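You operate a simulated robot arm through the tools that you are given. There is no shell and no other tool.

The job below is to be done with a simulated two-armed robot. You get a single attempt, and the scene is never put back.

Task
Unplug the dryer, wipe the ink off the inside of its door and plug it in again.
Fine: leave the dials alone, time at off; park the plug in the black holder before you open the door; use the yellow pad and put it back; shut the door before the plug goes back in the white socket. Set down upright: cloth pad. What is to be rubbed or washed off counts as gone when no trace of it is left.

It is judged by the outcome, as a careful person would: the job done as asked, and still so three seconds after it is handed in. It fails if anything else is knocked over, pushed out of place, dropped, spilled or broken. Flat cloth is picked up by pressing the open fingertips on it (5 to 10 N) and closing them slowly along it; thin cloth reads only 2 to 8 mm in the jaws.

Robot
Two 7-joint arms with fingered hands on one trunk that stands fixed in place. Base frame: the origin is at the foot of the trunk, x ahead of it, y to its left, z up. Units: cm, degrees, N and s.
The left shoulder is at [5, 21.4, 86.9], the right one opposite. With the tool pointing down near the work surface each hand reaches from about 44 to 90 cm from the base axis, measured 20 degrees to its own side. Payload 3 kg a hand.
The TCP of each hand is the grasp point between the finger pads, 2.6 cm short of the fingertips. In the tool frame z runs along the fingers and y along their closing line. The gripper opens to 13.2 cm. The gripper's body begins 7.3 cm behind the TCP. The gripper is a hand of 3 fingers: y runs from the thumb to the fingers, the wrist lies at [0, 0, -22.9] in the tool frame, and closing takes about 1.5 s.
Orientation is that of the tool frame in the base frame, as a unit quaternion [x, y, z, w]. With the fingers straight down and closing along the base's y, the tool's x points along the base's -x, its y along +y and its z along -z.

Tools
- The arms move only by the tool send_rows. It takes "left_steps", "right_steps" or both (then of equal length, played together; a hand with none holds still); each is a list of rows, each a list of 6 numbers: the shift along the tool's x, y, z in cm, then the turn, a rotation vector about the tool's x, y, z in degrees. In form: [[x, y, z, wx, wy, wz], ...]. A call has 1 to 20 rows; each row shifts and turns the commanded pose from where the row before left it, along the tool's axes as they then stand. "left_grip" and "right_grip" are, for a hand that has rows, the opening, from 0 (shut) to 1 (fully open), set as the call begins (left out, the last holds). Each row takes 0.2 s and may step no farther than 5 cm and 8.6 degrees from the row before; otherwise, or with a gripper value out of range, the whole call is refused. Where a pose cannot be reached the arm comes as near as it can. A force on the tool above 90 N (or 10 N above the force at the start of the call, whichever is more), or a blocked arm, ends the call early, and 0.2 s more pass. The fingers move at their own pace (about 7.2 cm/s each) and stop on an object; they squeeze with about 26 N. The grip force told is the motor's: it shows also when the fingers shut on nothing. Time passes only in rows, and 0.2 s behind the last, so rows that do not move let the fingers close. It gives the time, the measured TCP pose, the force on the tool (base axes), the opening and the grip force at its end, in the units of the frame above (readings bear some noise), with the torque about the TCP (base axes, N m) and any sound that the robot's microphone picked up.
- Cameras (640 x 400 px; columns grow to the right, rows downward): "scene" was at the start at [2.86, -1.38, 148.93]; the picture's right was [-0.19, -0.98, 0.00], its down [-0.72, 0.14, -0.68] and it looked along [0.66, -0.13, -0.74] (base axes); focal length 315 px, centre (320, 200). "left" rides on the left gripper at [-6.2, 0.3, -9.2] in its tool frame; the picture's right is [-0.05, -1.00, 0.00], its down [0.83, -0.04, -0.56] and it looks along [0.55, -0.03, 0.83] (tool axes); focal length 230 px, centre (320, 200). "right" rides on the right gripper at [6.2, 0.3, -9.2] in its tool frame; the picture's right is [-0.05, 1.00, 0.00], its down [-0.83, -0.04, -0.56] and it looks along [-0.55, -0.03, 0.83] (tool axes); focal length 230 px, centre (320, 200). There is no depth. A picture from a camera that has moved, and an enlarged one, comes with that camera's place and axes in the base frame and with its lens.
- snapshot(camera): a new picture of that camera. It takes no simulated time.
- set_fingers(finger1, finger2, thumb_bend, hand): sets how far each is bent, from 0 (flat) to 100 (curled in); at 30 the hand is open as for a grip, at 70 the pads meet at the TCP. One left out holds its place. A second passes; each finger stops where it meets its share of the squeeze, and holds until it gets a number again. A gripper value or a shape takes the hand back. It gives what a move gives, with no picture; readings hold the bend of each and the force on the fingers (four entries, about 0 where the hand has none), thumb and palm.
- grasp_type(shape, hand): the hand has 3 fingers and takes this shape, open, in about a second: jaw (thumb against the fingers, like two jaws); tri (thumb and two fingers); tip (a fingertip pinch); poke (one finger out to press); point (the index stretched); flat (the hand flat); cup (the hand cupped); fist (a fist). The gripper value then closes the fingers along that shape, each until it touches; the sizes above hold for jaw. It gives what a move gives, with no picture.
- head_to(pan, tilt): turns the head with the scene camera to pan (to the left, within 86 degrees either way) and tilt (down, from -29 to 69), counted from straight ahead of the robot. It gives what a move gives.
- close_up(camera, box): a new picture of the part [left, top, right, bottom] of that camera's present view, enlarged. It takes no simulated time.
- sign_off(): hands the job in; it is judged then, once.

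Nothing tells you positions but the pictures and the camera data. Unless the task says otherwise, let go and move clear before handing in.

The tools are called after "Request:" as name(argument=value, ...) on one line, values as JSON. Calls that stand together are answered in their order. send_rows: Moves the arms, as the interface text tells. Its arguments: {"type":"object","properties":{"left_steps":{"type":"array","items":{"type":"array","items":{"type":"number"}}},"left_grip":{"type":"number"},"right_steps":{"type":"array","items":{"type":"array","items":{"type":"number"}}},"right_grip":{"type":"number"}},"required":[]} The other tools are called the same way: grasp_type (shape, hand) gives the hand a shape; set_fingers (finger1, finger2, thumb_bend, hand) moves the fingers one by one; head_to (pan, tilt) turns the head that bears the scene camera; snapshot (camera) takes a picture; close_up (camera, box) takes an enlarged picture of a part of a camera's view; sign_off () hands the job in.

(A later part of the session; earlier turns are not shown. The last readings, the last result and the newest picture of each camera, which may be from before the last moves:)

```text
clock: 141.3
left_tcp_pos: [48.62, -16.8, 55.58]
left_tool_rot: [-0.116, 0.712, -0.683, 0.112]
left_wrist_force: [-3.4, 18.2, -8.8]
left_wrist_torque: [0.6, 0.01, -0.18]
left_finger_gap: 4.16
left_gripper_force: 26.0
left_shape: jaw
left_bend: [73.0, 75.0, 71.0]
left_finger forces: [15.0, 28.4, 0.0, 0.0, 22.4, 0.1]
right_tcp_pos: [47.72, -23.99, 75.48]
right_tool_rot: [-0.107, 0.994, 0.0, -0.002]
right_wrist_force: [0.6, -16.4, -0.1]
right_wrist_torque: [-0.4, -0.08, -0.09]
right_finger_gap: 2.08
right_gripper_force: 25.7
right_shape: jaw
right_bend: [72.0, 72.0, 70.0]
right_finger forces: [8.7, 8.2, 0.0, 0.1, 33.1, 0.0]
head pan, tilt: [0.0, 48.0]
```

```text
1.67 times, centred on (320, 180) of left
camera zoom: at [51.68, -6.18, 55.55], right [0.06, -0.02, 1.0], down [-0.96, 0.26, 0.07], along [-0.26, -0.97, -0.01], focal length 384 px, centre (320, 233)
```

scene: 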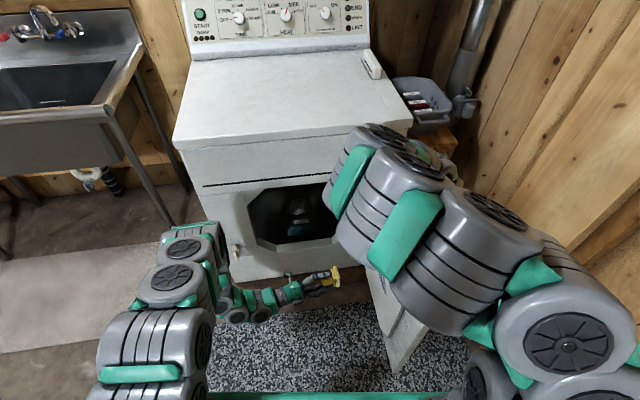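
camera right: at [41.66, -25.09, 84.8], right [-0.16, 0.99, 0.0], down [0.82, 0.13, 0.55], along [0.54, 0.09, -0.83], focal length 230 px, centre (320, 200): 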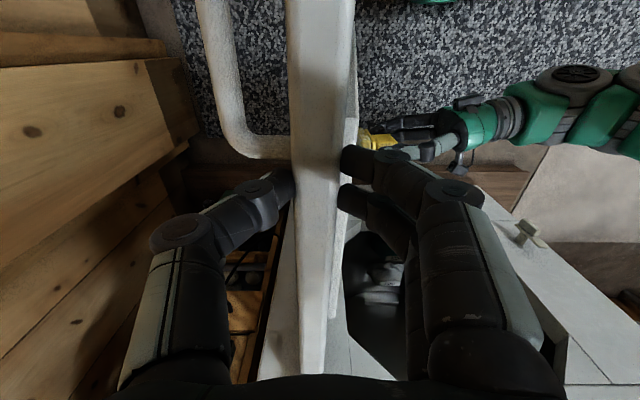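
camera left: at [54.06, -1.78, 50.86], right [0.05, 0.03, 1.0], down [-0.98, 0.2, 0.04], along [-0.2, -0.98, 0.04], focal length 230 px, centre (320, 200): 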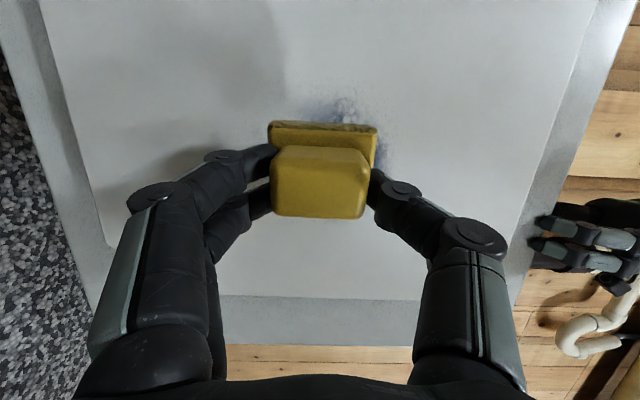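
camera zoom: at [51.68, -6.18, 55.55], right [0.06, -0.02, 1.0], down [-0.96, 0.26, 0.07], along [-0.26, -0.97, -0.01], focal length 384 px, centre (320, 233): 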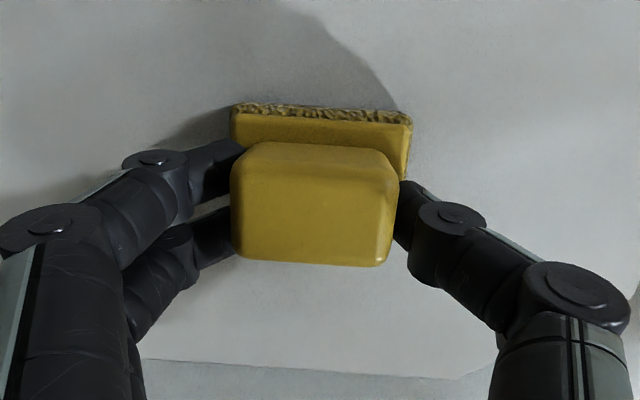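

Request:
send_rows(left_steps=[[0, -1, -0.05, 0, 0, 0], [0, -0.8, 0, 0, 0, 0], [-0.98, 0, 0.17, 0, 0, 0], [-0.98, 0, 0.17, 0, 0, 0], [-0.98, 0, 0.17, 0, 0, 0], [-0.98, 0, 0.17, 0, 0, 0], [-0.98, 0, 0.17, 0, 0, 0], [-0.98, 0, 0.18, 0, 0, 0], [-0.98, 0, 0.18, 0, 0, 0], [-0.98, 0, 0.18, 0, 0, 0], [-0.98, 0, 0.18, 0, 0, 0], [0, 1, 0, 0, 0, 0], [0, 1, 0, 0, 0, 0], [0, 1, 0, 0, 0, 0]])

Request:
send_rows(left_steps=[[-0.2, 0, -1, 0, 0, 0], [-0.4, 0, -2.5, 0, 0, 0], [-0.5, 0, -3, 0, 0, 0], [-0.5, 0, -3, 0, 0, 0], [-0.5, 0, -3, 0, 0, 0], [-0.5, 0, -3, 0, 0, 0], [-0.5, -2, -3, 0, 0, 0], [-0.5, -3, -3, 0, 0, 0], [-0.5, -3, -3, 0, 0, 0], [0, -3.5, -2, 0, 0, 0], [0, -4, 0, 0, 0, 0], [0, -4, 0, 0, 0, 0], [0, -4, 0, 0, 0, 0], [0, -4, 0, 0, 0, 0]])

Request:
snapshot(camera="left")

Request:
snapshot(camera="scene")

```text
clock: 144.3
left_tcp_pos: [57.62, -15.44, 54.26]
left_tool_rot: [-0.115, 0.712, -0.683, 0.113]
left_wrist_force: [0.0, 10.7, 4.8]
left_wrist_torque: [-0.02, -0.02, 0.0]
left_finger_gap: 4.24
left_gripper_force: 25.8
left_shape: jaw
left_bend: [74.0, 75.0, 71.0]
left_finger forces: [11.7, 19.9, 0.0, 0.0, 28.9, 0.0]
right_tcp_pos: [47.8, -24.02, 75.57]
right_tool_rot: [-0.107, 0.994, 0.001, -0.002]
right_wrist_force: [-1.0, -8.6, -0.6]
right_wrist_torque: [-0.26, 0.02, -0.07]
right_finger_gap: 2.09
right_gripper_force: 25.9
right_shape: jaw
right_bend: [72.0, 72.0, 70.0]
right_finger forces: [10.0, 9.5, 0.0, 0.0, 28.5, 0.1]
head pan, tilt: [0.0, 48.0]
```

```text
clock: 147.3
left_tcp_pos: [53.33, 9.62, 83.1]
left_tool_rot: [-0.115, 0.711, -0.684, 0.112]
left_wrist_force: [0.2, -0.1, -1.0]
left_wrist_torque: [0.04, 0.04, 0.02]
left_finger_gap: 4.16
left_gripper_force: 26.0
left_shape: jaw
left_bend: [74.0, 74.0, 71.0]
left_finger forces: [13.0, 12.1, 0.0, 0.0, 24.4, 0.1]
right_tcp_pos: [47.66, -23.96, 75.52]
right_tool_rot: [-0.107, 0.994, 0.0, -0.002]
right_wrist_force: [0.2, 1.3, -0.2]
right_wrist_torque: [0.02, -0.02, -0.08]
right_finger_gap: 2.04
right_gripper_force: 26.3
right_shape: jaw
right_bend: [72.0, 72.0, 70.0]
right_finger forces: [13.0, 12.4, 0.0, 0.0, 24.9, 0.0]
head pan, tilt: [0.0, 48.0]
```

```text
taken
camera left: at [56.33, 20.39, 83.16], right [0.06, -0.02, 1.0], down [-0.96, 0.26, 0.06], along [-0.26, -0.97, 0.0], focal length 230 px, centre (320, 200)
```

left: 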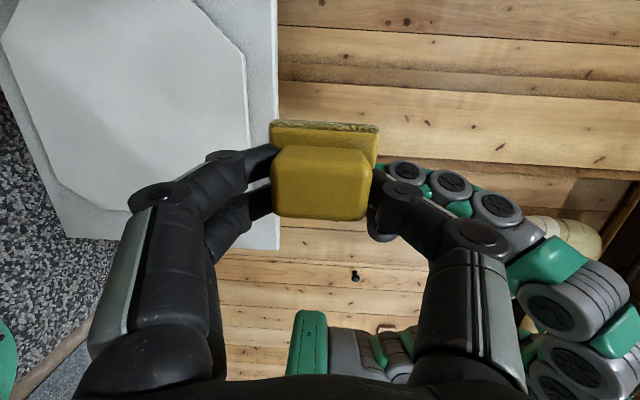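

```text
taken
```

scene: 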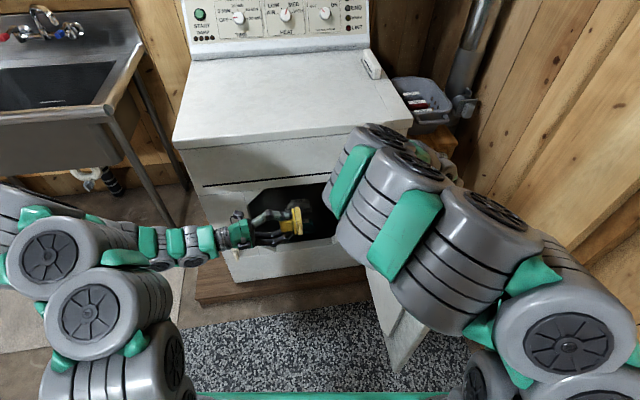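

Request:
close_up(camera="left", box=[60, 60, 260, 230])

Request:
close_up(camera="left", box=[0, 0, 280, 175])

```text
2.35 times, centred on (160, 145) of left
camera zoom: at [56.33, 20.39, 83.16], right [0.06, -0.02, 1.0], down [-0.96, 0.26, 0.06], along [-0.26, -0.97, 0.0], focal length 541 px, centre (696, 329)
```

zoom: 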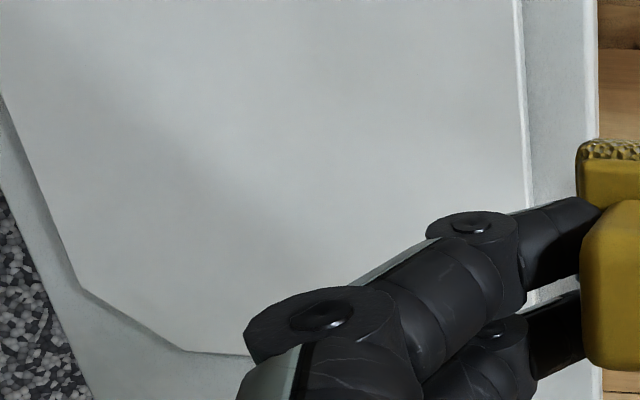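

```text
2.29 times, centred on (140, 88) of left
camera zoom: at [56.33, 20.39, 83.16], right [0.06, -0.02, 1.0], down [-0.96, 0.26, 0.06], along [-0.26, -0.97, 0.0], focal length 526 px, centre (731, 457)
```

zoom: 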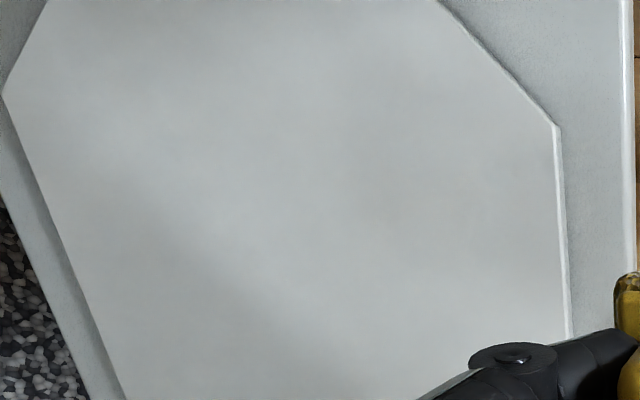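

Request:
close_up(camera="left", box=[110, 90, 210, 190])

```text
4.00 times, centred on (160, 140) of left
camera zoom: at [56.33, 20.39, 83.16], right [0.06, -0.02, 1.0], down [-0.96, 0.26, 0.06], along [-0.26, -0.97, 0.0], focal length 920 px, centre (960, 440)
```

zoom: 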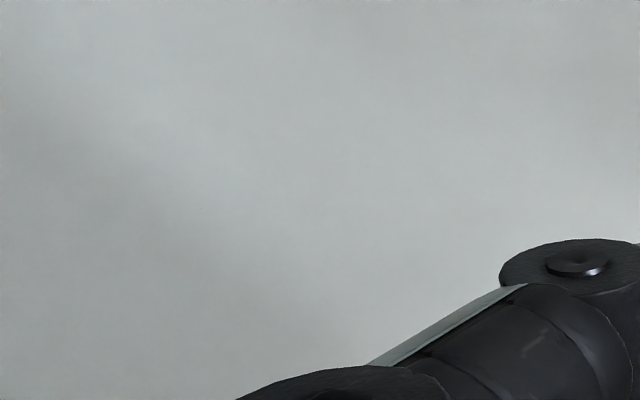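

The panel looks clean. For certainty I'll do one more full pass over the area before putting the pad away.

Request:
send_rows(left_steps=[[0, 4, 0, 0, 0, 0], [0, 4, 0, 0, 0, 0], [0, 4, 0, 0, 0, 0], [0, 4, 0, 0, 0, 0], [0, 3.5, 2, 0, 0, 0], [0.5, 3, 3, 0, 0, 0], [0.5, 3, 3, 0, 0, 0], [0.5, 3, 3, 0, 0, 0], [0.5, 2, 3, 0, 0, 0], [0.5, 1, 3, 0, 0, 0], [0.5, 0, 3, 0, 0, 0], [0.5, 0, 3, 0, 0, 0], [0.3, 0, 2, 0, 0, 0]])

```text
clock: 150.1
left_tcp_pos: [57.35, -13.94, 50.35]
left_tool_rot: [-0.115, 0.711, -0.684, 0.113]
left_wrist_force: [0.2, 0.8, -0.9]
left_wrist_torque: [0.01, -0.03, 0.01]
left_finger_gap: 4.13
left_gripper_force: 26.0
left_shape: jaw
left_bend: [74.0, 74.0, 71.0]
left_finger forces: [12.8, 12.0, 0.0, 0.0, 24.2, 0.0]
right_tcp_pos: [47.79, -24.16, 75.43]
right_tool_rot: [-0.107, 0.994, 0.001, -0.001]
right_wrist_force: [0.8, -0.1, 0.8]
right_wrist_torque: [-0.05, 0.0, -0.13]
right_finger_gap: 2.06
right_gripper_force: 26.5
right_shape: jaw
right_bend: [72.0, 72.0, 70.0]
right_finger forces: [12.7, 12.2, 0.0, 0.1, 25.5, 0.0]
head pan, tilt: [0.0, 48.0]
```

Request:
send_rows(left_steps=[[-0.8, 0, 0.95, 0, 0, 0], [0.1, 0, 0.6, 0, 0, 0], [0.05, 0, 0.3, 0, 0, 0], [0.98, 0, -0.17, 0, 0, 0], [0.98, 0, -0.17, 0, 0, 0], [0.98, 0, -0.17, 0, 0, 0], [0.98, 0, -0.17, 0, 0, 0], [0.98, 0, -0.18, 0, 0, 0], [0.98, 0, -0.18, 0, 0, 0], [0.98, 0, -0.18, 0, 0, 0], [0.98, 0, -0.18, 0, 0, 0], [0.98, 0, -0.18, 0, 0, 0], [0.98, 0, -0.18, 0, 0, 0], [0.98, 0, -0.18, 0, 0, 0], [0, -1, 0, 0, 0, 0], [0, -1, 0, 0, 0, 0], [0, -1, 0, 0, 0, 0]])

Request:
send_rows(left_steps=[[-0.98, 0, 0.17, 0, 0, 0], [-0.98, 0, 0.17, 0, 0, 0], [-0.98, 0, 0.17, 0, 0, 0], [-0.98, 0, 0.17, 0, 0, 0], [-0.98, 0, 0.17, 0, 0, 0], [-0.98, 0, 0.18, 0, 0, 0], [-0.98, 0, 0.18, 0, 0, 0], [-0.98, 0, 0.18, 0, 0, 0], [-0.98, 0, 0.18, 0, 0, 0], [-0.98, 0, 0.18, 0, 0, 0], [-0.98, 0, 0.18, 0, 0, 0], [0, -1, 0, 0, 0, 0], [0, -1, 0, 0, 0, 0], [0, -1, 0, 0, 0, 0]])

Request:
send_rows(left_steps=[[0.98, 0, -0.17, 0, 0, 0], [0.98, 0, -0.17, 0, 0, 0], [0.98, 0, -0.17, 0, 0, 0], [0.98, 0, -0.17, 0, 0, 0], [0.98, 0, -0.17, 0, 0, 0], [0.98, 0, -0.18, 0, 0, 0], [0.98, 0, -0.18, 0, 0, 0], [0.98, 0, -0.18, 0, 0, 0], [0.98, 0, -0.18, 0, 0, 0], [0.98, 0, -0.18, 0, 0, 0], [0.98, 0, -0.18, 0, 0, 0], [0, 1, 0, 0, 0, 0], [0, 1, 0, 0, 0, 0], [0, 1, 0, 0, 0, 0], [0, 1, 0, 0, 0, 0]])

```text
clock: 153.7
left_tcp_pos: [47.87, -17.09, 53.24]
left_tool_rot: [-0.116, 0.712, -0.684, 0.113]
left_wrist_force: [-3.6, 18.8, -9.4]
left_wrist_torque: [0.76, 0.0, -0.27]
left_finger_gap: 4.15
left_gripper_force: 26.2
left_shape: jaw
left_bend: [73.0, 75.0, 71.0]
left_finger forces: [15.0, 31.5, 0.1, 0.1, 21.6, 0.0]
right_tcp_pos: [47.7, -24.05, 75.54]
right_tool_rot: [-0.107, 0.994, 0.001, -0.003]
right_wrist_force: [1.3, -18.5, 1.1]
right_wrist_torque: [-0.42, -0.05, -0.05]
right_finger_gap: 2.12
right_gripper_force: 25.8
right_shape: jaw
right_bend: [73.0, 73.0, 70.0]
right_finger forces: [8.1, 7.6, 0.0, 0.1, 34.2, 0.0]
head pan, tilt: [0.0, 48.0]
```

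```text
clock: 156.7
left_tcp_pos: [58.61, -15.61, 56.11]
left_tool_rot: [-0.116, 0.712, -0.683, 0.113]
left_wrist_force: [-2.4, 27.8, -13.2]
left_wrist_torque: [1.02, 0.05, -0.12]
left_finger_gap: 4.27
left_gripper_force: 25.8
left_shape: jaw
left_bend: [73.0, 76.0, 71.0]
left_finger forces: [16.6, 39.4, 0.0, 0.0, 20.4, 0.0]
right_tcp_pos: [47.75, -24.08, 75.57]
right_tool_rot: [-0.107, 0.994, 0.0, -0.001]
right_wrist_force: [0.5, -17.9, 1.2]
right_wrist_torque: [-0.47, -0.03, -0.08]
right_finger_gap: 2.12
right_gripper_force: 26.1
right_shape: jaw
right_bend: [73.0, 73.0, 70.0]
right_finger forces: [8.3, 7.8, 0.0, 0.0, 33.9, 0.1]
head pan, tilt: [0.0, 48.0]
```

```text
clock: 159.9
left_tcp_pos: [47.68, -17.14, 52.2]
left_tool_rot: [-0.115, 0.712, -0.683, 0.112]
left_wrist_force: [-3.5, 7.9, 2.7]
left_wrist_torque: [0.05, 0.08, -0.21]
left_finger_gap: 4.18
left_gripper_force: 26.1
left_shape: jaw
left_bend: [74.0, 76.0, 71.0]
left_finger forces: [12.0, 22.2, 0.1, 0.0, 27.6, 0.0]
right_tcp_pos: [47.76, -24.11, 75.6]
right_tool_rot: [-0.107, 0.994, 0.0, -0.002]
right_wrist_force: [-0.9, -9.0, 0.9]
right_wrist_torque: [-0.26, 0.0, -0.09]
right_finger_gap: 2.08
right_gripper_force: 25.6
right_shape: jaw
right_bend: [73.0, 73.0, 70.0]
right_finger forces: [10.0, 9.6, 0.0, 0.1, 28.6, 0.0]
head pan, tilt: [0.0, 48.0]
```

Request:
send_rows(left_steps=[[-0.2, 0, -1, 0, 0, 0], [-1, 0, -2.5, 0, 0, 0], [-1.5, 0, -3.2, 0, 0, 0], [-1.5, 0, -3.2, 0, 0, 0], [-1.5, 0, -3.2, 0, 0, 0], [-1.5, 0, -3.2, 0, 0, 0], [-1.5, -1, -3.2, 0, 0, 0], [-1.5, -2, -3.2, 0, 0, 0], [-1, -3, -2, 0, 0, 0], [0, -4, 0, 0, 0, 0], [0, -4, 0, 0, 0, 0], [0, -4, 0, 0, 0, 0], [0, -4, 0, 0, 0, 0], [0, -4, 0, 0, 0, 0], [0, -4, 0, 0, 0, 0], [0, -4, 0, 0, 0, 0], [0, -3, 0, 0, 0, 0]])

Request:
close_up(camera="left", box=[0, 20, 260, 220])

```text
clock: 163.5
left_tcp_pos: [50.82, 8.69, 90.21]
left_tool_rot: [-0.114, 0.712, -0.684, 0.112]
left_wrist_force: [-0.3, 0.8, -1.1]
left_wrist_torque: [0.01, 0.01, 0.03]
left_finger_gap: 4.1
left_gripper_force: 25.8
left_shape: jaw
left_bend: [74.0, 74.0, 71.0]
left_finger forces: [13.2, 11.9, 0.1, 0.0, 24.1, 0.0]
right_tcp_pos: [47.72, -24.06, 75.57]
right_tool_rot: [-0.107, 0.994, 0.001, -0.001]
right_wrist_force: [1.3, 0.4, 1.8]
right_wrist_torque: [0.01, -0.04, -0.09]
right_finger_gap: 2.06
right_gripper_force: 25.8
right_shape: jaw
right_bend: [73.0, 73.0, 70.0]
right_finger forces: [13.0, 12.5, 0.0, 0.0, 25.2, 0.0]
head pan, tilt: [0.0, 48.0]
```

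```text
2.00 times, centred on (130, 120) of left
camera zoom: at [53.76, 19.29, 90.3], right [0.06, -0.02, 1.0], down [-0.96, 0.26, 0.06], along [-0.26, -0.97, -0.01], focal length 460 px, centre (700, 360)
```

zoom: 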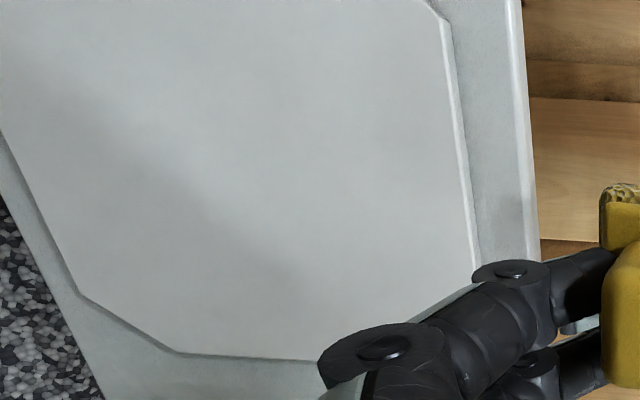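

Request:
send_rows(left_steps=[[-1.2, 0, -3, 0, 0, 0], [-1.2, 0, -3, 0, 0, 0], [0, 0, 0, -4.93, 0, 0.87], [0, 0, 0, -4.93, 0, 0.87], [0, 0, 0, -4.93, 0, 0.87], [0, 0, 0, -4.93, 0, 0.87], [0, 0, 0, -4.93, 0, 0.87], [0, 0, 0, -4.93, 0, 0.87], [0, 0, 0, -4.93, 0, 0.87], [0, 0, 0, -4.93, 0, 0.87], [0, 0, 0, -4.93, 0, 0.87], [0, 0, 0, -4.93, 0, 0.87], [0, 0, 0, -4.93, 0, 0.87], [0, 0, 0, -4.93, 0, 0.87], [0, 0, 0, -4.93, 0, 0.87], [0, 0, 0, -4.93, 0, 0.87], [0, 0, 0, -4.93, 0, 0.87], [0, 0, 0, -4.93, 0, 0.87], [0, 0, 0, -4.93, 0, 0.87]])

Request:
close_up(camera="scene", box=[170, 90, 330, 240])

Request:
snapshot(camera="left")

```text
clock: 167.5
left_tcp_pos: [51.35, 14.92, 90.54]
left_tool_rot: [-0.076, 0.993, -0.015, 0.086]
left_wrist_force: [-0.6, -1.6, 0.3]
left_wrist_torque: [0.01, 0.0, 0.0]
left_finger_gap: 4.06
left_gripper_force: 26.3
left_shape: jaw
left_bend: [74.0, 74.0, 71.0]
left_finger forces: [13.2, 10.5, 0.1, 0.0, 23.8, 0.0]
right_tcp_pos: [47.79, -24.0, 75.59]
right_tool_rot: [-0.107, 0.994, 0.001, -0.002]
right_wrist_force: [1.1, 0.4, 1.6]
right_wrist_torque: [0.01, 0.01, -0.08]
right_finger_gap: 2.06
right_gripper_force: 25.7
right_shape: jaw
right_bend: [73.0, 73.0, 70.0]
right_finger forces: [12.9, 12.4, 0.1, 0.1, 25.3, 0.1]
head pan, tilt: [0.0, 48.0]
```

```text
2.67 times, centred on (250, 165) of scene
camera zoom: at [2.95, 0.11, 148.85], right [0.0, -1.0, 0.0], down [-0.74, 0.0, -0.67], along [0.67, 0.0, -0.74], focal length 841 px, centre (507, 293)
```

zoom: 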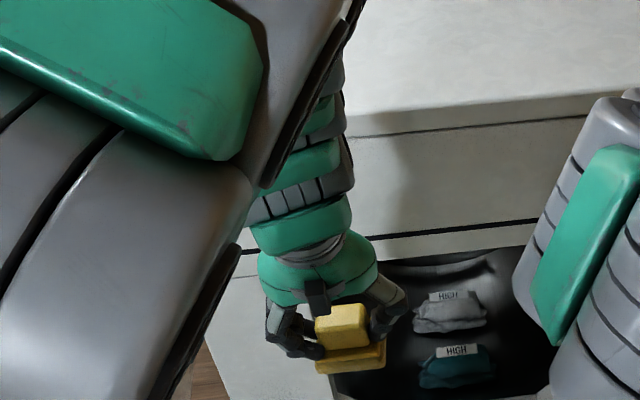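

```text
taken
camera left: at [55.72, 16.3, 100.73], right [0.2, -0.98, 0.05], down [-0.9, -0.16, 0.41], along [-0.39, -0.13, -0.91], focal length 230 px, centre (320, 200)
```

left: 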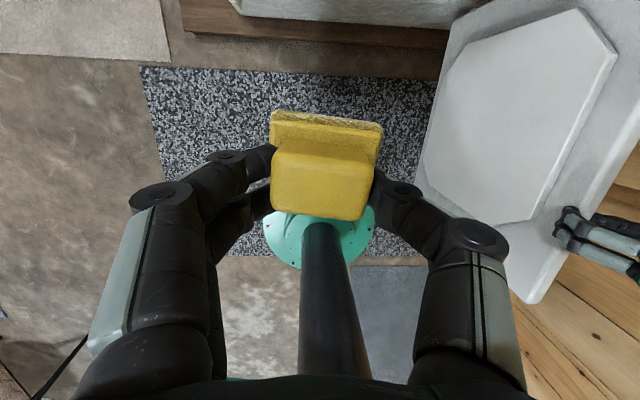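

Request:
send_rows(left_steps=[[0, 0, 0, -3.7, -0.3, -6.9], [-0.3, 0, -2, 0, 0, 0], [-0.5, 0, -3, 0, 0, 0], [-0.5, 0, -3, 0, 0, 0], [-0.5, 0, -3, 0, 0, 0], [-0.5, 0, -3, 0, 0, 0], [-0.4, 0, -2.2, 0, 0, 0], [0, 0, 0, 0, -4, 0], [0, 0, 0, 0, -4, 0], [0, 0, 0, 0, -2, 0]])

```text
clock: 169.7
left_tcp_pos: [51.2, 14.93, 106.99]
left_tool_rot: [-0.137, 0.975, 0.023, 0.171]
left_wrist_force: [-0.1, 0.3, -1.5]
left_wrist_torque: [-0.01, -0.03, -0.01]
left_finger_gap: 3.76
left_gripper_force: 25.6
left_shape: jaw
left_bend: [73.0, 75.0, 71.0]
left_finger forces: [15.3, 9.4, 0.0, 0.0, 21.8, 0.1]
right_tcp_pos: [47.83, -24.1, 75.56]
right_tool_rot: [-0.107, 0.994, 0.001, -0.002]
right_wrist_force: [1.5, 0.1, 0.5]
right_wrist_torque: [0.01, -0.01, -0.08]
right_finger_gap: 2.03
right_gripper_force: 25.9
right_shape: jaw
right_bend: [73.0, 73.0, 70.0]
right_finger forces: [12.9, 12.2, 0.1, 0.0, 25.4, 0.0]
head pan, tilt: [0.0, 48.0]
```

Request:
close_up(camera="left", box=[200, 80, 440, 280])

Request:
close_up(camera="scene", box=[170, 90, 290, 190])

```text
2.00 times, centred on (320, 180) of left
camera zoom: at [53.68, 15.92, 117.82], right [0.32, -0.95, 0.02], down [-0.92, -0.31, 0.24], along [-0.22, -0.1, -0.97], focal length 460 px, centre (320, 240)
```

zoom: 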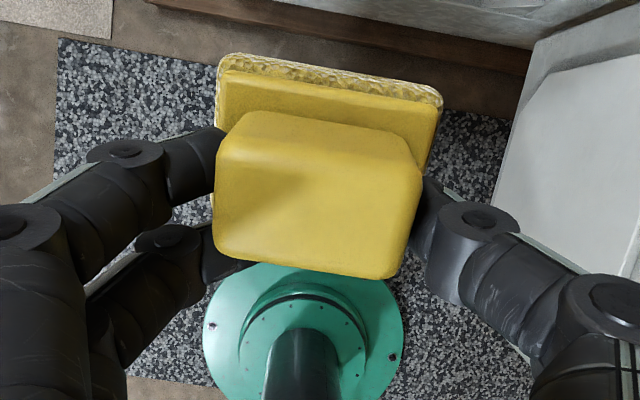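

```text
4.00 times, centred on (230, 140) of scene
camera zoom: at [2.95, 0.12, 148.85], right [0.0, -1.0, 0.0], down [-0.74, 0.0, -0.67], along [0.67, 0.0, -0.74], focal length 1261 px, centre (680, 440)
```

zoom: 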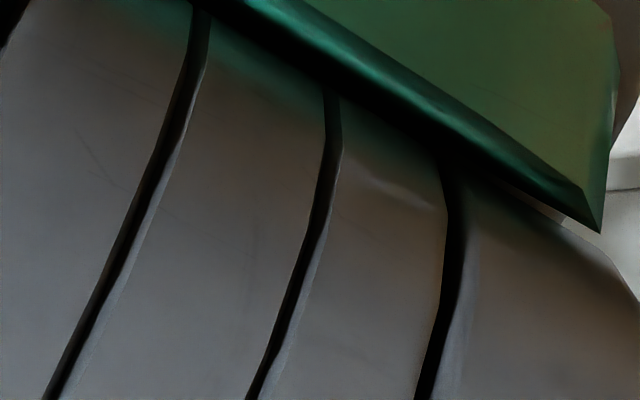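

Request:
send_rows(left_steps=[[-0.47, 0.02, 0.17, 0, 0, 0], [-0.94, 0.05, 0.34, 0, 0, 0], [-1.4, 0.07, 0.5, 0, 0, 0], [-1.7, 0.08, 0.6, 0, 0, 0], [-1.9, 0.09, 0.68, 0, 0, 0], [-1.9, 0.09, 0.68, 0, 0, 0], [-1.9, 0.09, 0.68, 0, 0, 0], [-1.9, 0.09, 0.68, 0, 0, 0], [-1.9, 0.09, 0.68, 0, 0, 0], [-1.9, 0.09, 0.68, 0, 0, 0], [-1.9, 0.09, 0.68, 0, 0, 0], [-1.9, 0.09, 0.68, 0, 0, 0], [-1.9, 0.09, 0.68, 0, 0, 0], [-1.6, 0.08, 0.6, 0, 0, 0], [-1.2, 0.06, 0.4, 0, 0, 0], [-0.7, 0.03, 0.25, 0, 0, 0]])

Request:
close_up(camera="left", box=[200, 80, 440, 280])

Request:
close_up(camera="scene", box=[170, 50, 290, 150])

```text
clock: 173.1
left_tcp_pos: [76.29, 23.42, 106.98]
left_tool_rot: [-0.138, 0.975, 0.023, 0.171]
left_wrist_force: [0.6, -0.2, -1.3]
left_wrist_torque: [0.01, 0.01, 0.0]
left_finger_gap: 3.62
left_gripper_force: 26.0
left_shape: jaw
left_bend: [73.0, 76.0, 71.0]
left_finger forces: [15.9, 7.1, 0.0, 0.0, 20.3, 0.1]
right_tcp_pos: [47.71, -24.05, 75.53]
right_tool_rot: [-0.107, 0.994, 0.001, -0.003]
right_wrist_force: [-0.2, -0.2, 0.9]
right_wrist_torque: [0.02, 0.0, -0.1]
right_finger_gap: 2.04
right_gripper_force: 26.3
right_shape: jaw
right_bend: [73.0, 73.0, 70.0]
right_finger forces: [12.7, 12.3, 0.0, 0.0, 25.5, 0.1]
head pan, tilt: [0.0, 48.0]
```

```text
2.00 times, centred on (320, 180) of left
camera zoom: at [78.89, 24.57, 117.88], right [0.32, -0.95, 0.02], down [-0.92, -0.31, 0.24], along [-0.22, -0.1, -0.97], focal length 460 px, centre (320, 240)
```

zoom: 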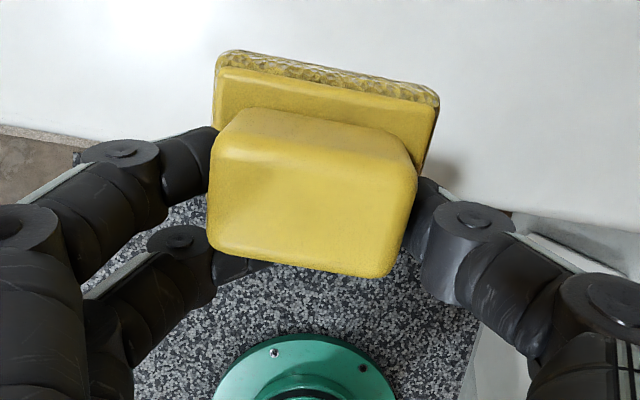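

```text
4.00 times, centred on (230, 100) of scene
camera zoom: at [2.95, 0.12, 148.85], right [0.0, -1.0, 0.0], down [-0.74, 0.0, -0.67], along [0.67, 0.0, -0.74], focal length 1261 px, centre (680, 600)
```

zoom: 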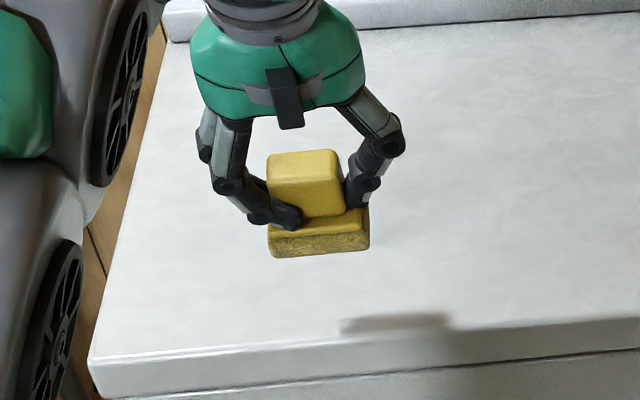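

Request:
send_rows(left_steps=[[-0.6, 0.03, 0.5, 0, 0, 0], [-1.2, 0.06, 1.0, 0, 0, 0], [-1.5, 0.06, 1.3, 0, 0, 0], [-1.5, 0.06, 1.3, 0, 0, 0], [-1.5, 0.06, 1.3, 0, 0, 0], [-1.5, 0.06, 1.3, 0, 0, 0], [-1.0, 0.05, 0.9, 0, 0, 0], [-0.5, 0.03, 0.5, 0, 0, 0]])

Request:
close_up(camera="scene", box=[170, 50, 290, 150])

Request:
close_up(camera="left", box=[200, 80, 440, 280])

```text
clock: 174.9
left_tcp_pos: [87.51, 26.91, 102.57]
left_tool_rot: [-0.138, 0.975, 0.023, 0.172]
left_wrist_force: [0.3, -1.1, -0.6]
left_wrist_torque: [-0.01, 0.0, -0.01]
left_finger_gap: 3.57
left_gripper_force: 25.8
left_shape: jaw
left_bend: [73.0, 76.0, 71.0]
left_finger forces: [16.0, 6.5, 0.0, 0.0, 20.1, 0.1]
right_tcp_pos: [47.74, -24.01, 75.65]
right_tool_rot: [-0.108, 0.994, 0.001, -0.002]
right_wrist_force: [0.2, -0.3, 1.1]
right_wrist_torque: [-0.02, -0.02, -0.09]
right_finger_gap: 2.07
right_gripper_force: 26.0
right_shape: jaw
right_bend: [73.0, 73.0, 70.0]
right_finger forces: [12.8, 12.2, 0.1, 0.0, 25.6, 0.0]
head pan, tilt: [0.0, 48.0]
```

```text
4.00 times, centred on (230, 100) of scene
camera zoom: at [2.95, 0.12, 148.85], right [0.0, -1.0, 0.0], down [-0.74, 0.0, -0.67], along [0.67, 0.0, -0.74], focal length 1261 px, centre (680, 600)
```

zoom: 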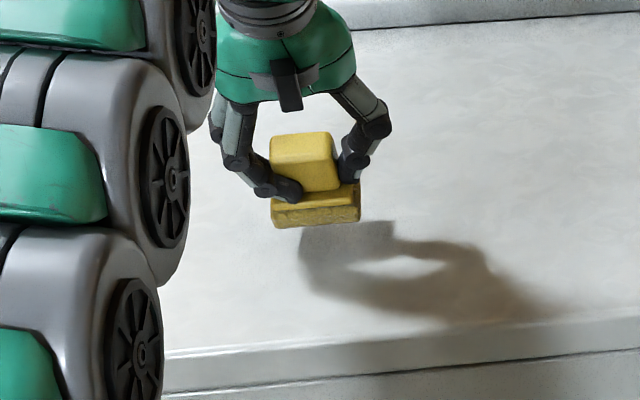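

```text
2.00 times, centred on (320, 180) of left
camera zoom: at [89.96, 27.87, 113.29], right [0.32, -0.95, 0.02], down [-0.92, -0.31, 0.24], along [-0.22, -0.1, -0.97], focal length 460 px, centre (320, 240)
```

zoom: 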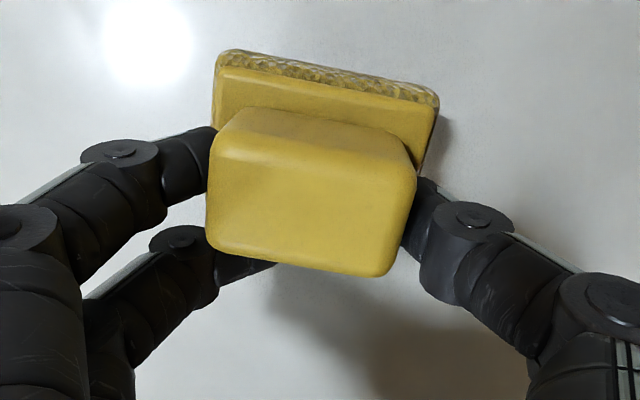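

Request:
send_rows(left_steps=[[0, 0, 0, -0.85, 0, -2.35], [0, 0, 0, -0.85, 0, -2.35], [0.25, 0, 0.7, 0, 0, 0], [0.2, 0, 0.6, 0, 0, 0], [0.14, 0, 0.38, 0, 0, 0], [0.14, 0, 0.38, 0, 0, 0]])

Request:
close_up(camera="scene", box=[190, 70, 270, 130])

```text
clock: 176.3
left_tcp_pos: [87.48, 27.11, 100.42]
left_tool_rot: [-0.18, 0.968, 0.03, 0.17]
left_wrist_force: [-0.5, -0.6, -0.3]
left_wrist_torque: [0.07, 0.01, -0.01]
left_finger_gap: 3.59
left_gripper_force: 26.2
left_shape: jaw
left_bend: [73.0, 76.0, 71.0]
left_finger forces: [16.0, 6.3, 0.0, 0.1, 20.0, 0.0]
right_tcp_pos: [47.73, -24.08, 75.73]
right_tool_rot: [-0.106, 0.994, 0.001, -0.002]
right_wrist_force: [0.7, 0.4, 0.8]
right_wrist_torque: [0.01, 0.02, -0.08]
right_finger_gap: 2.07
right_gripper_force: 25.6
right_shape: jaw
right_bend: [73.0, 73.0, 70.0]
right_finger forces: [12.9, 12.3, 0.0, 0.0, 25.3, 0.0]
head pan, tilt: [0.0, 48.0]
```

```text
6.67 times, centred on (230, 100) of scene
camera zoom: at [2.95, 0.12, 148.85], right [0.0, -1.0, 0.0], down [-0.74, 0.0, -0.67], along [0.67, 0.0, -0.74], focal length 2102 px, centre (920, 867)
```

zoom: 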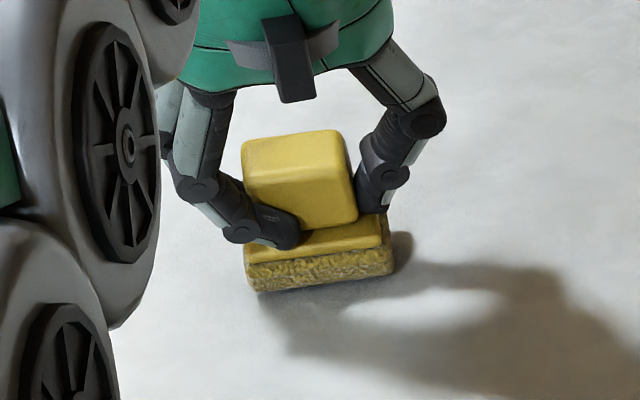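

Request:
send_rows(left_steps=[[0.1, 0, 0.28, 0, 0, 0], [0.1, 0, 0.28, 0, 0, 0]])

Request:
send_rows(left_steps=[[0.07, 0, 0.2, 0, 0, 0]])

Request:
close_up(camera="scene", box=[190, 70, 270, 130])

```text
clock: 176.9
left_tcp_pos: [87.44, 26.87, 99.97]
left_tool_rot: [-0.18, 0.968, 0.03, 0.172]
left_wrist_force: [6.3, -1.3, 15.7]
left_wrist_torque: [0.13, -0.23, -0.07]
left_finger_gap: 3.57
left_gripper_force: 25.9
left_shape: jaw
left_bend: [73.0, 77.0, 71.0]
left_finger forces: [17.0, 5.6, 0.0, 0.0, 23.6, 0.0]
right_tcp_pos: [47.75, -24.14, 75.63]
right_tool_rot: [-0.107, 0.994, 0.001, -0.002]
right_wrist_force: [0.7, 1.0, 0.2]
right_wrist_torque: [0.02, -0.01, -0.09]
right_finger_gap: 2.07
right_gripper_force: 26.1
right_shape: jaw
right_bend: [73.0, 73.0, 70.0]
right_finger forces: [13.0, 12.4, 0.1, 0.0, 25.1, 0.1]
head pan, tilt: [0.0, 48.0]
```

```text
clock: 177.3
left_tcp_pos: [87.51, 26.97, 99.93]
left_tool_rot: [-0.18, 0.968, 0.03, 0.173]
left_wrist_force: [12.8, -0.8, 27.9]
left_wrist_torque: [-0.02, -0.41, -0.08]
left_finger_gap: 3.6
left_gripper_force: 25.6
left_shape: jaw
left_bend: [73.0, 77.0, 71.0]
left_finger forces: [19.4, 5.3, 0.0, 0.0, 27.2, 0.0]
right_tcp_pos: [47.73, -24.1, 75.54]
right_tool_rot: [-0.107, 0.994, 0.001, -0.002]
right_wrist_force: [1.7, 1.3, -0.4]
right_wrist_torque: [0.02, -0.05, -0.07]
right_finger_gap: 2.09
right_gripper_force: 25.7
right_shape: jaw
right_bend: [73.0, 73.0, 70.0]
right_finger forces: [13.0, 12.4, 0.0, 0.1, 24.9, 0.0]
head pan, tilt: [0.0, 48.0]
```

```text
6.67 times, centred on (230, 100) of scene
camera zoom: at [2.93, 0.11, 148.85], right [0.0, -1.0, 0.0], down [-0.74, 0.0, -0.67], along [0.67, 0.0, -0.74], focal length 2102 px, centre (920, 867)
```

zoom: 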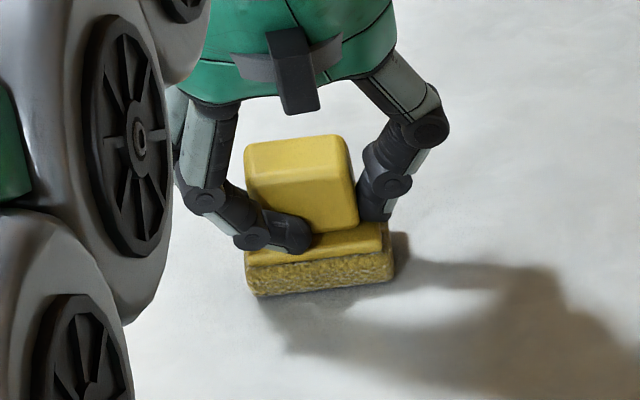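

Request:
send_rows(left_steps=[[-0.06, 0, -0.15, 0, 0, 0], [0, 0, 0, 0, 0, 0]])

Request:
send_rows(left_steps=[[0, 0, 0, 0, 0, 0], [0, 0, 0, 0, 0, 0], [0, 0, 0, 0, 0, 0], [0, 0, 0, 0, 0, 0], [0, 0, 0, 0, 0, 0]], left_grip=0.75)

Request:
close_up(camera="scene", box=[190, 70, 270, 130])

Request:
snapshot(camera="left")

```text
clock: 177.9
left_tcp_pos: [87.43, 26.9, 99.85]
left_tool_rot: [-0.18, 0.968, 0.03, 0.17]
left_wrist_force: [10.8, -0.3, 23.2]
left_wrist_torque: [0.01, -0.3, -0.02]
left_finger_gap: 3.6
left_gripper_force: 26.1
left_shape: jaw
left_bend: [73.0, 77.0, 71.0]
left_finger forces: [19.8, 6.0, 0.1, 0.0, 24.8, 0.1]
right_tcp_pos: [47.76, -24.24, 75.65]
right_tool_rot: [-0.108, 0.994, 0.001, -0.002]
right_wrist_force: [2.0, 0.2, -0.8]
right_wrist_torque: [-0.03, -0.04, -0.08]
right_finger_gap: 2.07
right_gripper_force: 26.2
right_shape: jaw
right_bend: [73.0, 73.0, 70.0]
right_finger forces: [12.9, 12.1, 0.1, 0.0, 25.2, 0.0]
head pan, tilt: [0.0, 48.0]
```

```text
clock: 179.1
left_tcp_pos: [87.52, 27.02, 99.8]
left_tool_rot: [-0.18, 0.968, 0.03, 0.17]
left_wrist_force: [-0.6, 0.2, 0.1]
left_wrist_torque: [0.0, -0.01, -0.01]
left_finger_gap: 9.86
left_gripper_force: 0.0
left_shape: jaw
left_bend: [64.0, 64.0, 60.0]
left_finger forces: [0.1, 0.1, 0.0, 0.0, 0.0, 0.1]
right_tcp_pos: [47.75, -24.12, 75.5]
right_tool_rot: [-0.107, 0.994, 0.001, -0.002]
right_wrist_force: [0.7, -1.1, 0.2]
right_wrist_torque: [0.0, -0.04, -0.09]
right_finger_gap: 2.05
right_gripper_force: 25.6
right_shape: jaw
right_bend: [73.0, 73.0, 70.0]
right_finger forces: [12.8, 12.0, 0.0, 0.1, 25.7, 0.0]
head pan, tilt: [0.0, 48.0]
```

```text
6.67 times, centred on (230, 100) of scene
camera zoom: at [2.95, 0.12, 148.85], right [0.0, -1.0, 0.0], down [-0.74, 0.0, -0.67], along [0.67, 0.0, -0.74], focal length 2102 px, centre (920, 867)
```

zoom: 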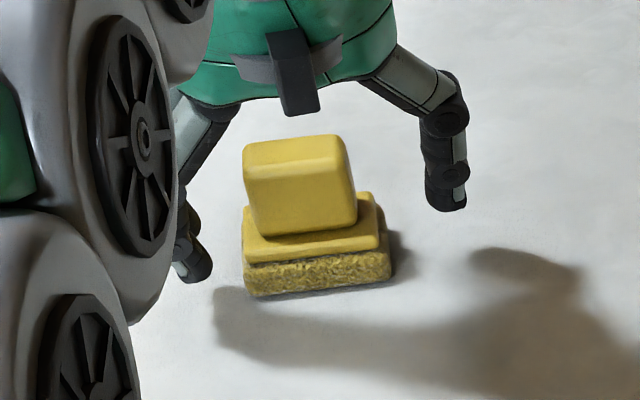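

```text
taken
camera left: at [89.86, 28.19, 110.62], right [0.4, -0.91, 0.02], down [-0.89, -0.39, 0.24], along [-0.21, -0.11, -0.97], focal length 230 px, centre (320, 200)
```

left: 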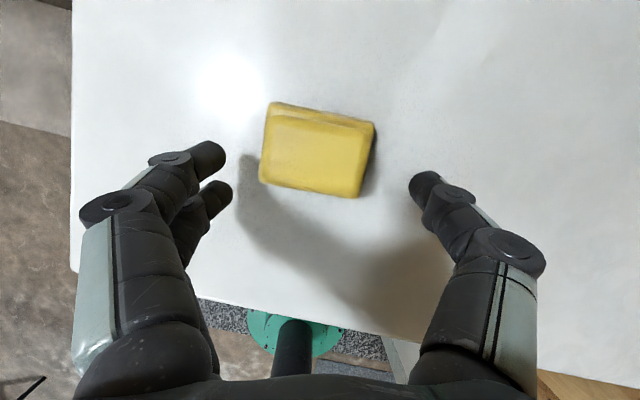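

The pad is back upright at its spot. I'll withdraw the left hand, then swing the door toward closed with the right hand.

Request:
send_rows(left_steps=[[-0.3, 0, -1, 0, 0, 0], [-0.6, 0, -2, 0, 0, 0], [-0.8, 0, -3, 0, 0, 0], [-0.8, 0, -3, 0, 0, 0], [3, 1, -3, 0, 0, 0], [3.5, 1, -2.5, 0, 0, 0], [4, 1, -1.5, 0, 0, 0], [4, 1, -1.5, 0, 0, 0], [4, 1, -1.5, 0, 0, 0], [4, 1, -1.5, 0, 0, 0], [4, 1, -1.5, 0, 0, 0], [4, 1, -1.5, 0, 0, 0], [4, 1, -1.5, 0, 0, 0]])

Request:
snapshot(camera="scene")

Request:
snapshot(camera="left")

```text
clock: 181.9
left_tcp_pos: [48.09, 21.48, 112.46]
left_tool_rot: [-0.18, 0.968, 0.031, 0.17]
left_wrist_force: [0.5, -0.5, 0.4]
left_wrist_torque: [0.01, -0.05, -0.02]
left_finger_gap: 9.89
left_gripper_force: 0.0
left_shape: jaw
left_bend: [64.0, 64.0, 60.0]
left_finger forces: [0.1, 0.0, 0.0, 0.0, 0.1, 0.0]
right_tcp_pos: [47.68, -24.1, 75.55]
right_tool_rot: [-0.107, 0.994, 0.001, -0.002]
right_wrist_force: [1.2, 0.5, -0.1]
right_wrist_torque: [0.01, -0.02, -0.09]
right_finger_gap: 2.07
right_gripper_force: 25.8
right_shape: jaw
right_bend: [73.0, 73.0, 70.0]
right_finger forces: [12.9, 12.3, 0.0, 0.0, 25.4, 0.0]
head pan, tilt: [0.0, 48.0]
```

```text
taken
```

scene: 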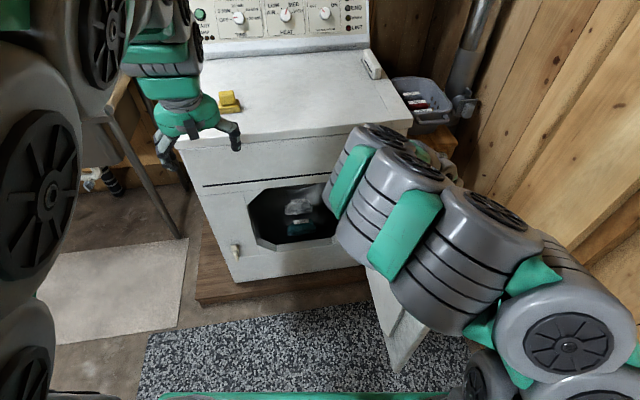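

```text
taken
camera left: at [50.55, 22.62, 123.31], right [0.4, -0.91, 0.02], down [-0.89, -0.39, 0.24], along [-0.21, -0.12, -0.97], focal length 230 px, centre (320, 200)
```

left: 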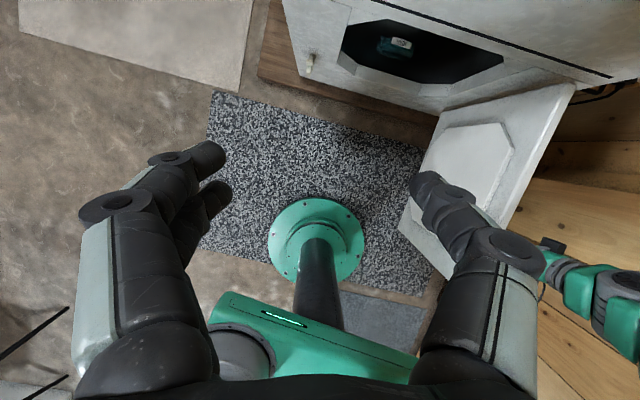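

Request:
send_rows(left_steps=[[0, 4.5, 0, 0, 0, 0], [0, 4.5, 0, 0, 0, 0], [0, 4.5, 0, 0, 0, 0]])

Request:
send_rows(right_steps=[[-0.15, 1.48, 0, 0, 0, 2.5], [-0.32, 2.96, 0, 0, 0, 5], [-0.32, 2.96, 0, 0, 0, 5], [-0.32, 2.96, 0, 0, 0, 5]])

```text
clock: 182.7
left_tcp_pos: [43.35, 34.16, 112.24]
left_tool_rot: [-0.181, 0.968, 0.031, 0.17]
left_wrist_force: [0.3, 0.1, -0.7]
left_wrist_torque: [-0.02, 0.01, -0.01]
left_finger_gap: 9.87
left_gripper_force: 0.1
left_shape: jaw
left_bend: [64.0, 64.0, 60.0]
left_finger forces: [0.0, 0.0, 0.0, 0.0, 0.0, 0.0]
right_tcp_pos: [47.64, -24.1, 75.53]
right_tool_rot: [-0.107, 0.994, 0.001, -0.002]
right_wrist_force: [0.3, -0.1, -0.4]
right_wrist_torque: [-0.01, 0.0, -0.08]
right_finger_gap: 2.04
right_gripper_force: 26.3
right_shape: jaw
right_bend: [73.0, 73.0, 70.0]
right_finger forces: [12.9, 12.2, 0.0, 0.0, 25.3, 0.0]
head pan, tilt: [0.0, 48.0]
```

```text
clock: 183.7
left_tcp_pos: [43.48, 34.16, 112.26]
left_tool_rot: [-0.181, 0.968, 0.03, 0.17]
left_wrist_force: [0.0, 0.1, 0.0]
left_wrist_torque: [0.01, -0.03, 0.0]
left_finger_gap: 9.88
left_gripper_force: 0.0
left_shape: jaw
left_bend: [64.0, 64.0, 60.0]
left_finger forces: [0.0, 0.1, 0.0, 0.0, 0.0, 0.0]
right_tcp_pos: [47.94, -13.67, 75.57]
right_tool_rot: [0.046, 0.999, 0.0, 0.0]
right_wrist_force: [13.1, -1.7, 3.5]
right_wrist_torque: [0.0, -0.25, 0.04]
right_finger_gap: 2.09
right_gripper_force: 26.2
right_shape: jaw
right_bend: [73.0, 73.0, 70.0]
right_finger forces: [12.7, 12.8, 0.0, 0.1, 25.1, 0.0]
head pan, tilt: [0.0, 48.0]
```

Request:
send_rows(right_steps=[[-0.45, 2.96, 0, 0, 0, 5], [-0.36, 2.96, 0, 0, 0, 5], [-0.36, 2.96, 0, 0, 0, 5], [-0.36, 2.96, 0, 0, 0, 5]])

Request:
send_rows(right_steps=[[-0.36, 2.96, 0, 0, 0, 5], [-0.36, 2.96, 0, 0, 0, 5], [-0.36, 2.96, 0, 0, 0, 5]])

Request:
snapshot(camera="right")

Request:
snapshot(camera="scene")

```text
clock: 184.7
left_tcp_pos: [43.36, 34.21, 112.2]
left_tool_rot: [-0.18, 0.968, 0.029, 0.17]
left_wrist_force: [0.1, 1.8, -0.3]
left_wrist_torque: [-0.02, -0.04, 0.02]
left_finger_gap: 9.86
left_gripper_force: 0.1
left_shape: jaw
left_bend: [64.0, 64.0, 60.0]
left_finger forces: [0.0, 0.1, 0.0, 0.1, 0.1, 0.1]
right_tcp_pos: [51.84, -2.32, 75.54]
right_tool_rot: [0.217, 0.976, 0.001, -0.001]
right_wrist_force: [-5.3, 3.1, -5.3]
right_wrist_torque: [0.14, 0.06, -0.06]
right_finger_gap: 2.0
right_gripper_force: 26.5
right_shape: jaw
right_bend: [72.0, 72.0, 70.0]
right_finger forces: [12.5, 12.5, 0.0, 0.0, 24.2, 0.0]
head pan, tilt: [0.0, 48.0]
```

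```text
clock: 185.5
left_tcp_pos: [43.43, 34.19, 112.05]
left_tool_rot: [-0.179, 0.968, 0.03, 0.17]
left_wrist_force: [0.3, -0.3, 0.5]
left_wrist_torque: [0.01, -0.03, -0.02]
left_finger_gap: 9.86
left_gripper_force: 0.0
left_shape: jaw
left_bend: [64.0, 64.0, 60.0]
left_finger forces: [0.0, 0.0, 0.1, 0.1, 0.0, 0.1]
right_tcp_pos: [57.25, 4.69, 75.58]
right_tool_rot: [0.345, 0.939, 0.0, -0.002]
right_wrist_force: [-9.7, 9.0, -8.9]
right_wrist_torque: [0.26, 0.08, -0.04]
right_finger_gap: 2.02
right_gripper_force: 25.8
right_shape: jaw
right_bend: [72.0, 72.0, 70.0]
right_finger forces: [12.2, 12.3, 0.0, 0.0, 23.7, 0.0]
head pan, tilt: [0.0, 48.0]
```

```text
taken
camera right: at [52.86, 8.96, 84.89], right [0.68, 0.73, 0.0], down [0.61, -0.57, 0.55], along [0.4, -0.38, -0.83], focal length 230 px, centre (320, 200)
```

right: 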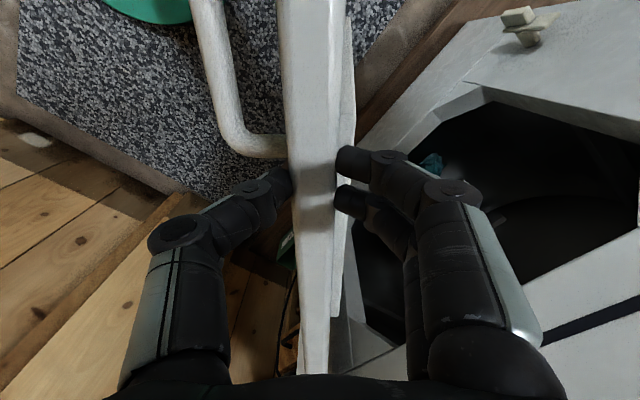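

```text
taken
```

scene: 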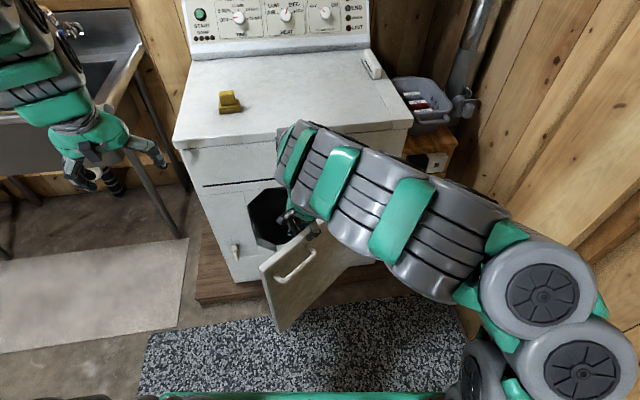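

Request:
send_rows(right_steps=[[-0.25, 2.96, 0, 0, 0, 5], [-0.36, 2.96, 0, 0, 0, 5], [-0.36, 2.96, 0, 0, 0, 5]])

Request:
snapshot(camera="right")

```text
clock: 186.3
left_tcp_pos: [43.46, 34.13, 112.21]
left_tool_rot: [-0.18, 0.968, 0.03, 0.17]
left_wrist_force: [0.6, -0.4, 0.2]
left_wrist_torque: [0.02, 0.01, 0.04]
left_finger_gap: 9.88
left_gripper_force: 0.2
left_shape: jaw
left_bend: [64.0, 64.0, 60.0]
left_finger forces: [0.1, 0.1, 0.0, 0.0, 0.1, 0.1]
right_tcp_pos: [64.4, 9.89, 75.59]
right_tool_rot: [0.465, 0.885, -0.001, -0.004]
right_wrist_force: [-7.8, 12.6, -6.5]
right_wrist_torque: [0.28, 0.04, -0.05]
right_finger_gap: 2.06
right_gripper_force: 26.1
right_shape: jaw
right_bend: [72.0, 72.0, 70.0]
right_finger forces: [12.1, 12.9, 0.0, 0.1, 24.7, 0.0]
head pan, tilt: [0.0, 48.0]
```

```text
taken
camera right: at [61.18, 15.14, 84.79], right [0.85, 0.52, -0.01], down [0.44, -0.71, 0.55], along [0.29, -0.47, -0.83], focal length 230 px, centre (320, 200)
```

right: 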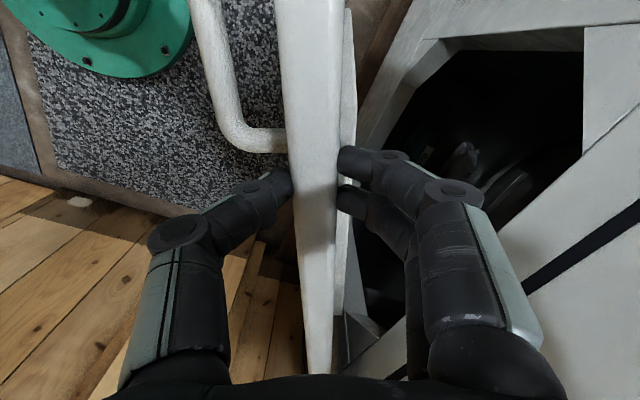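

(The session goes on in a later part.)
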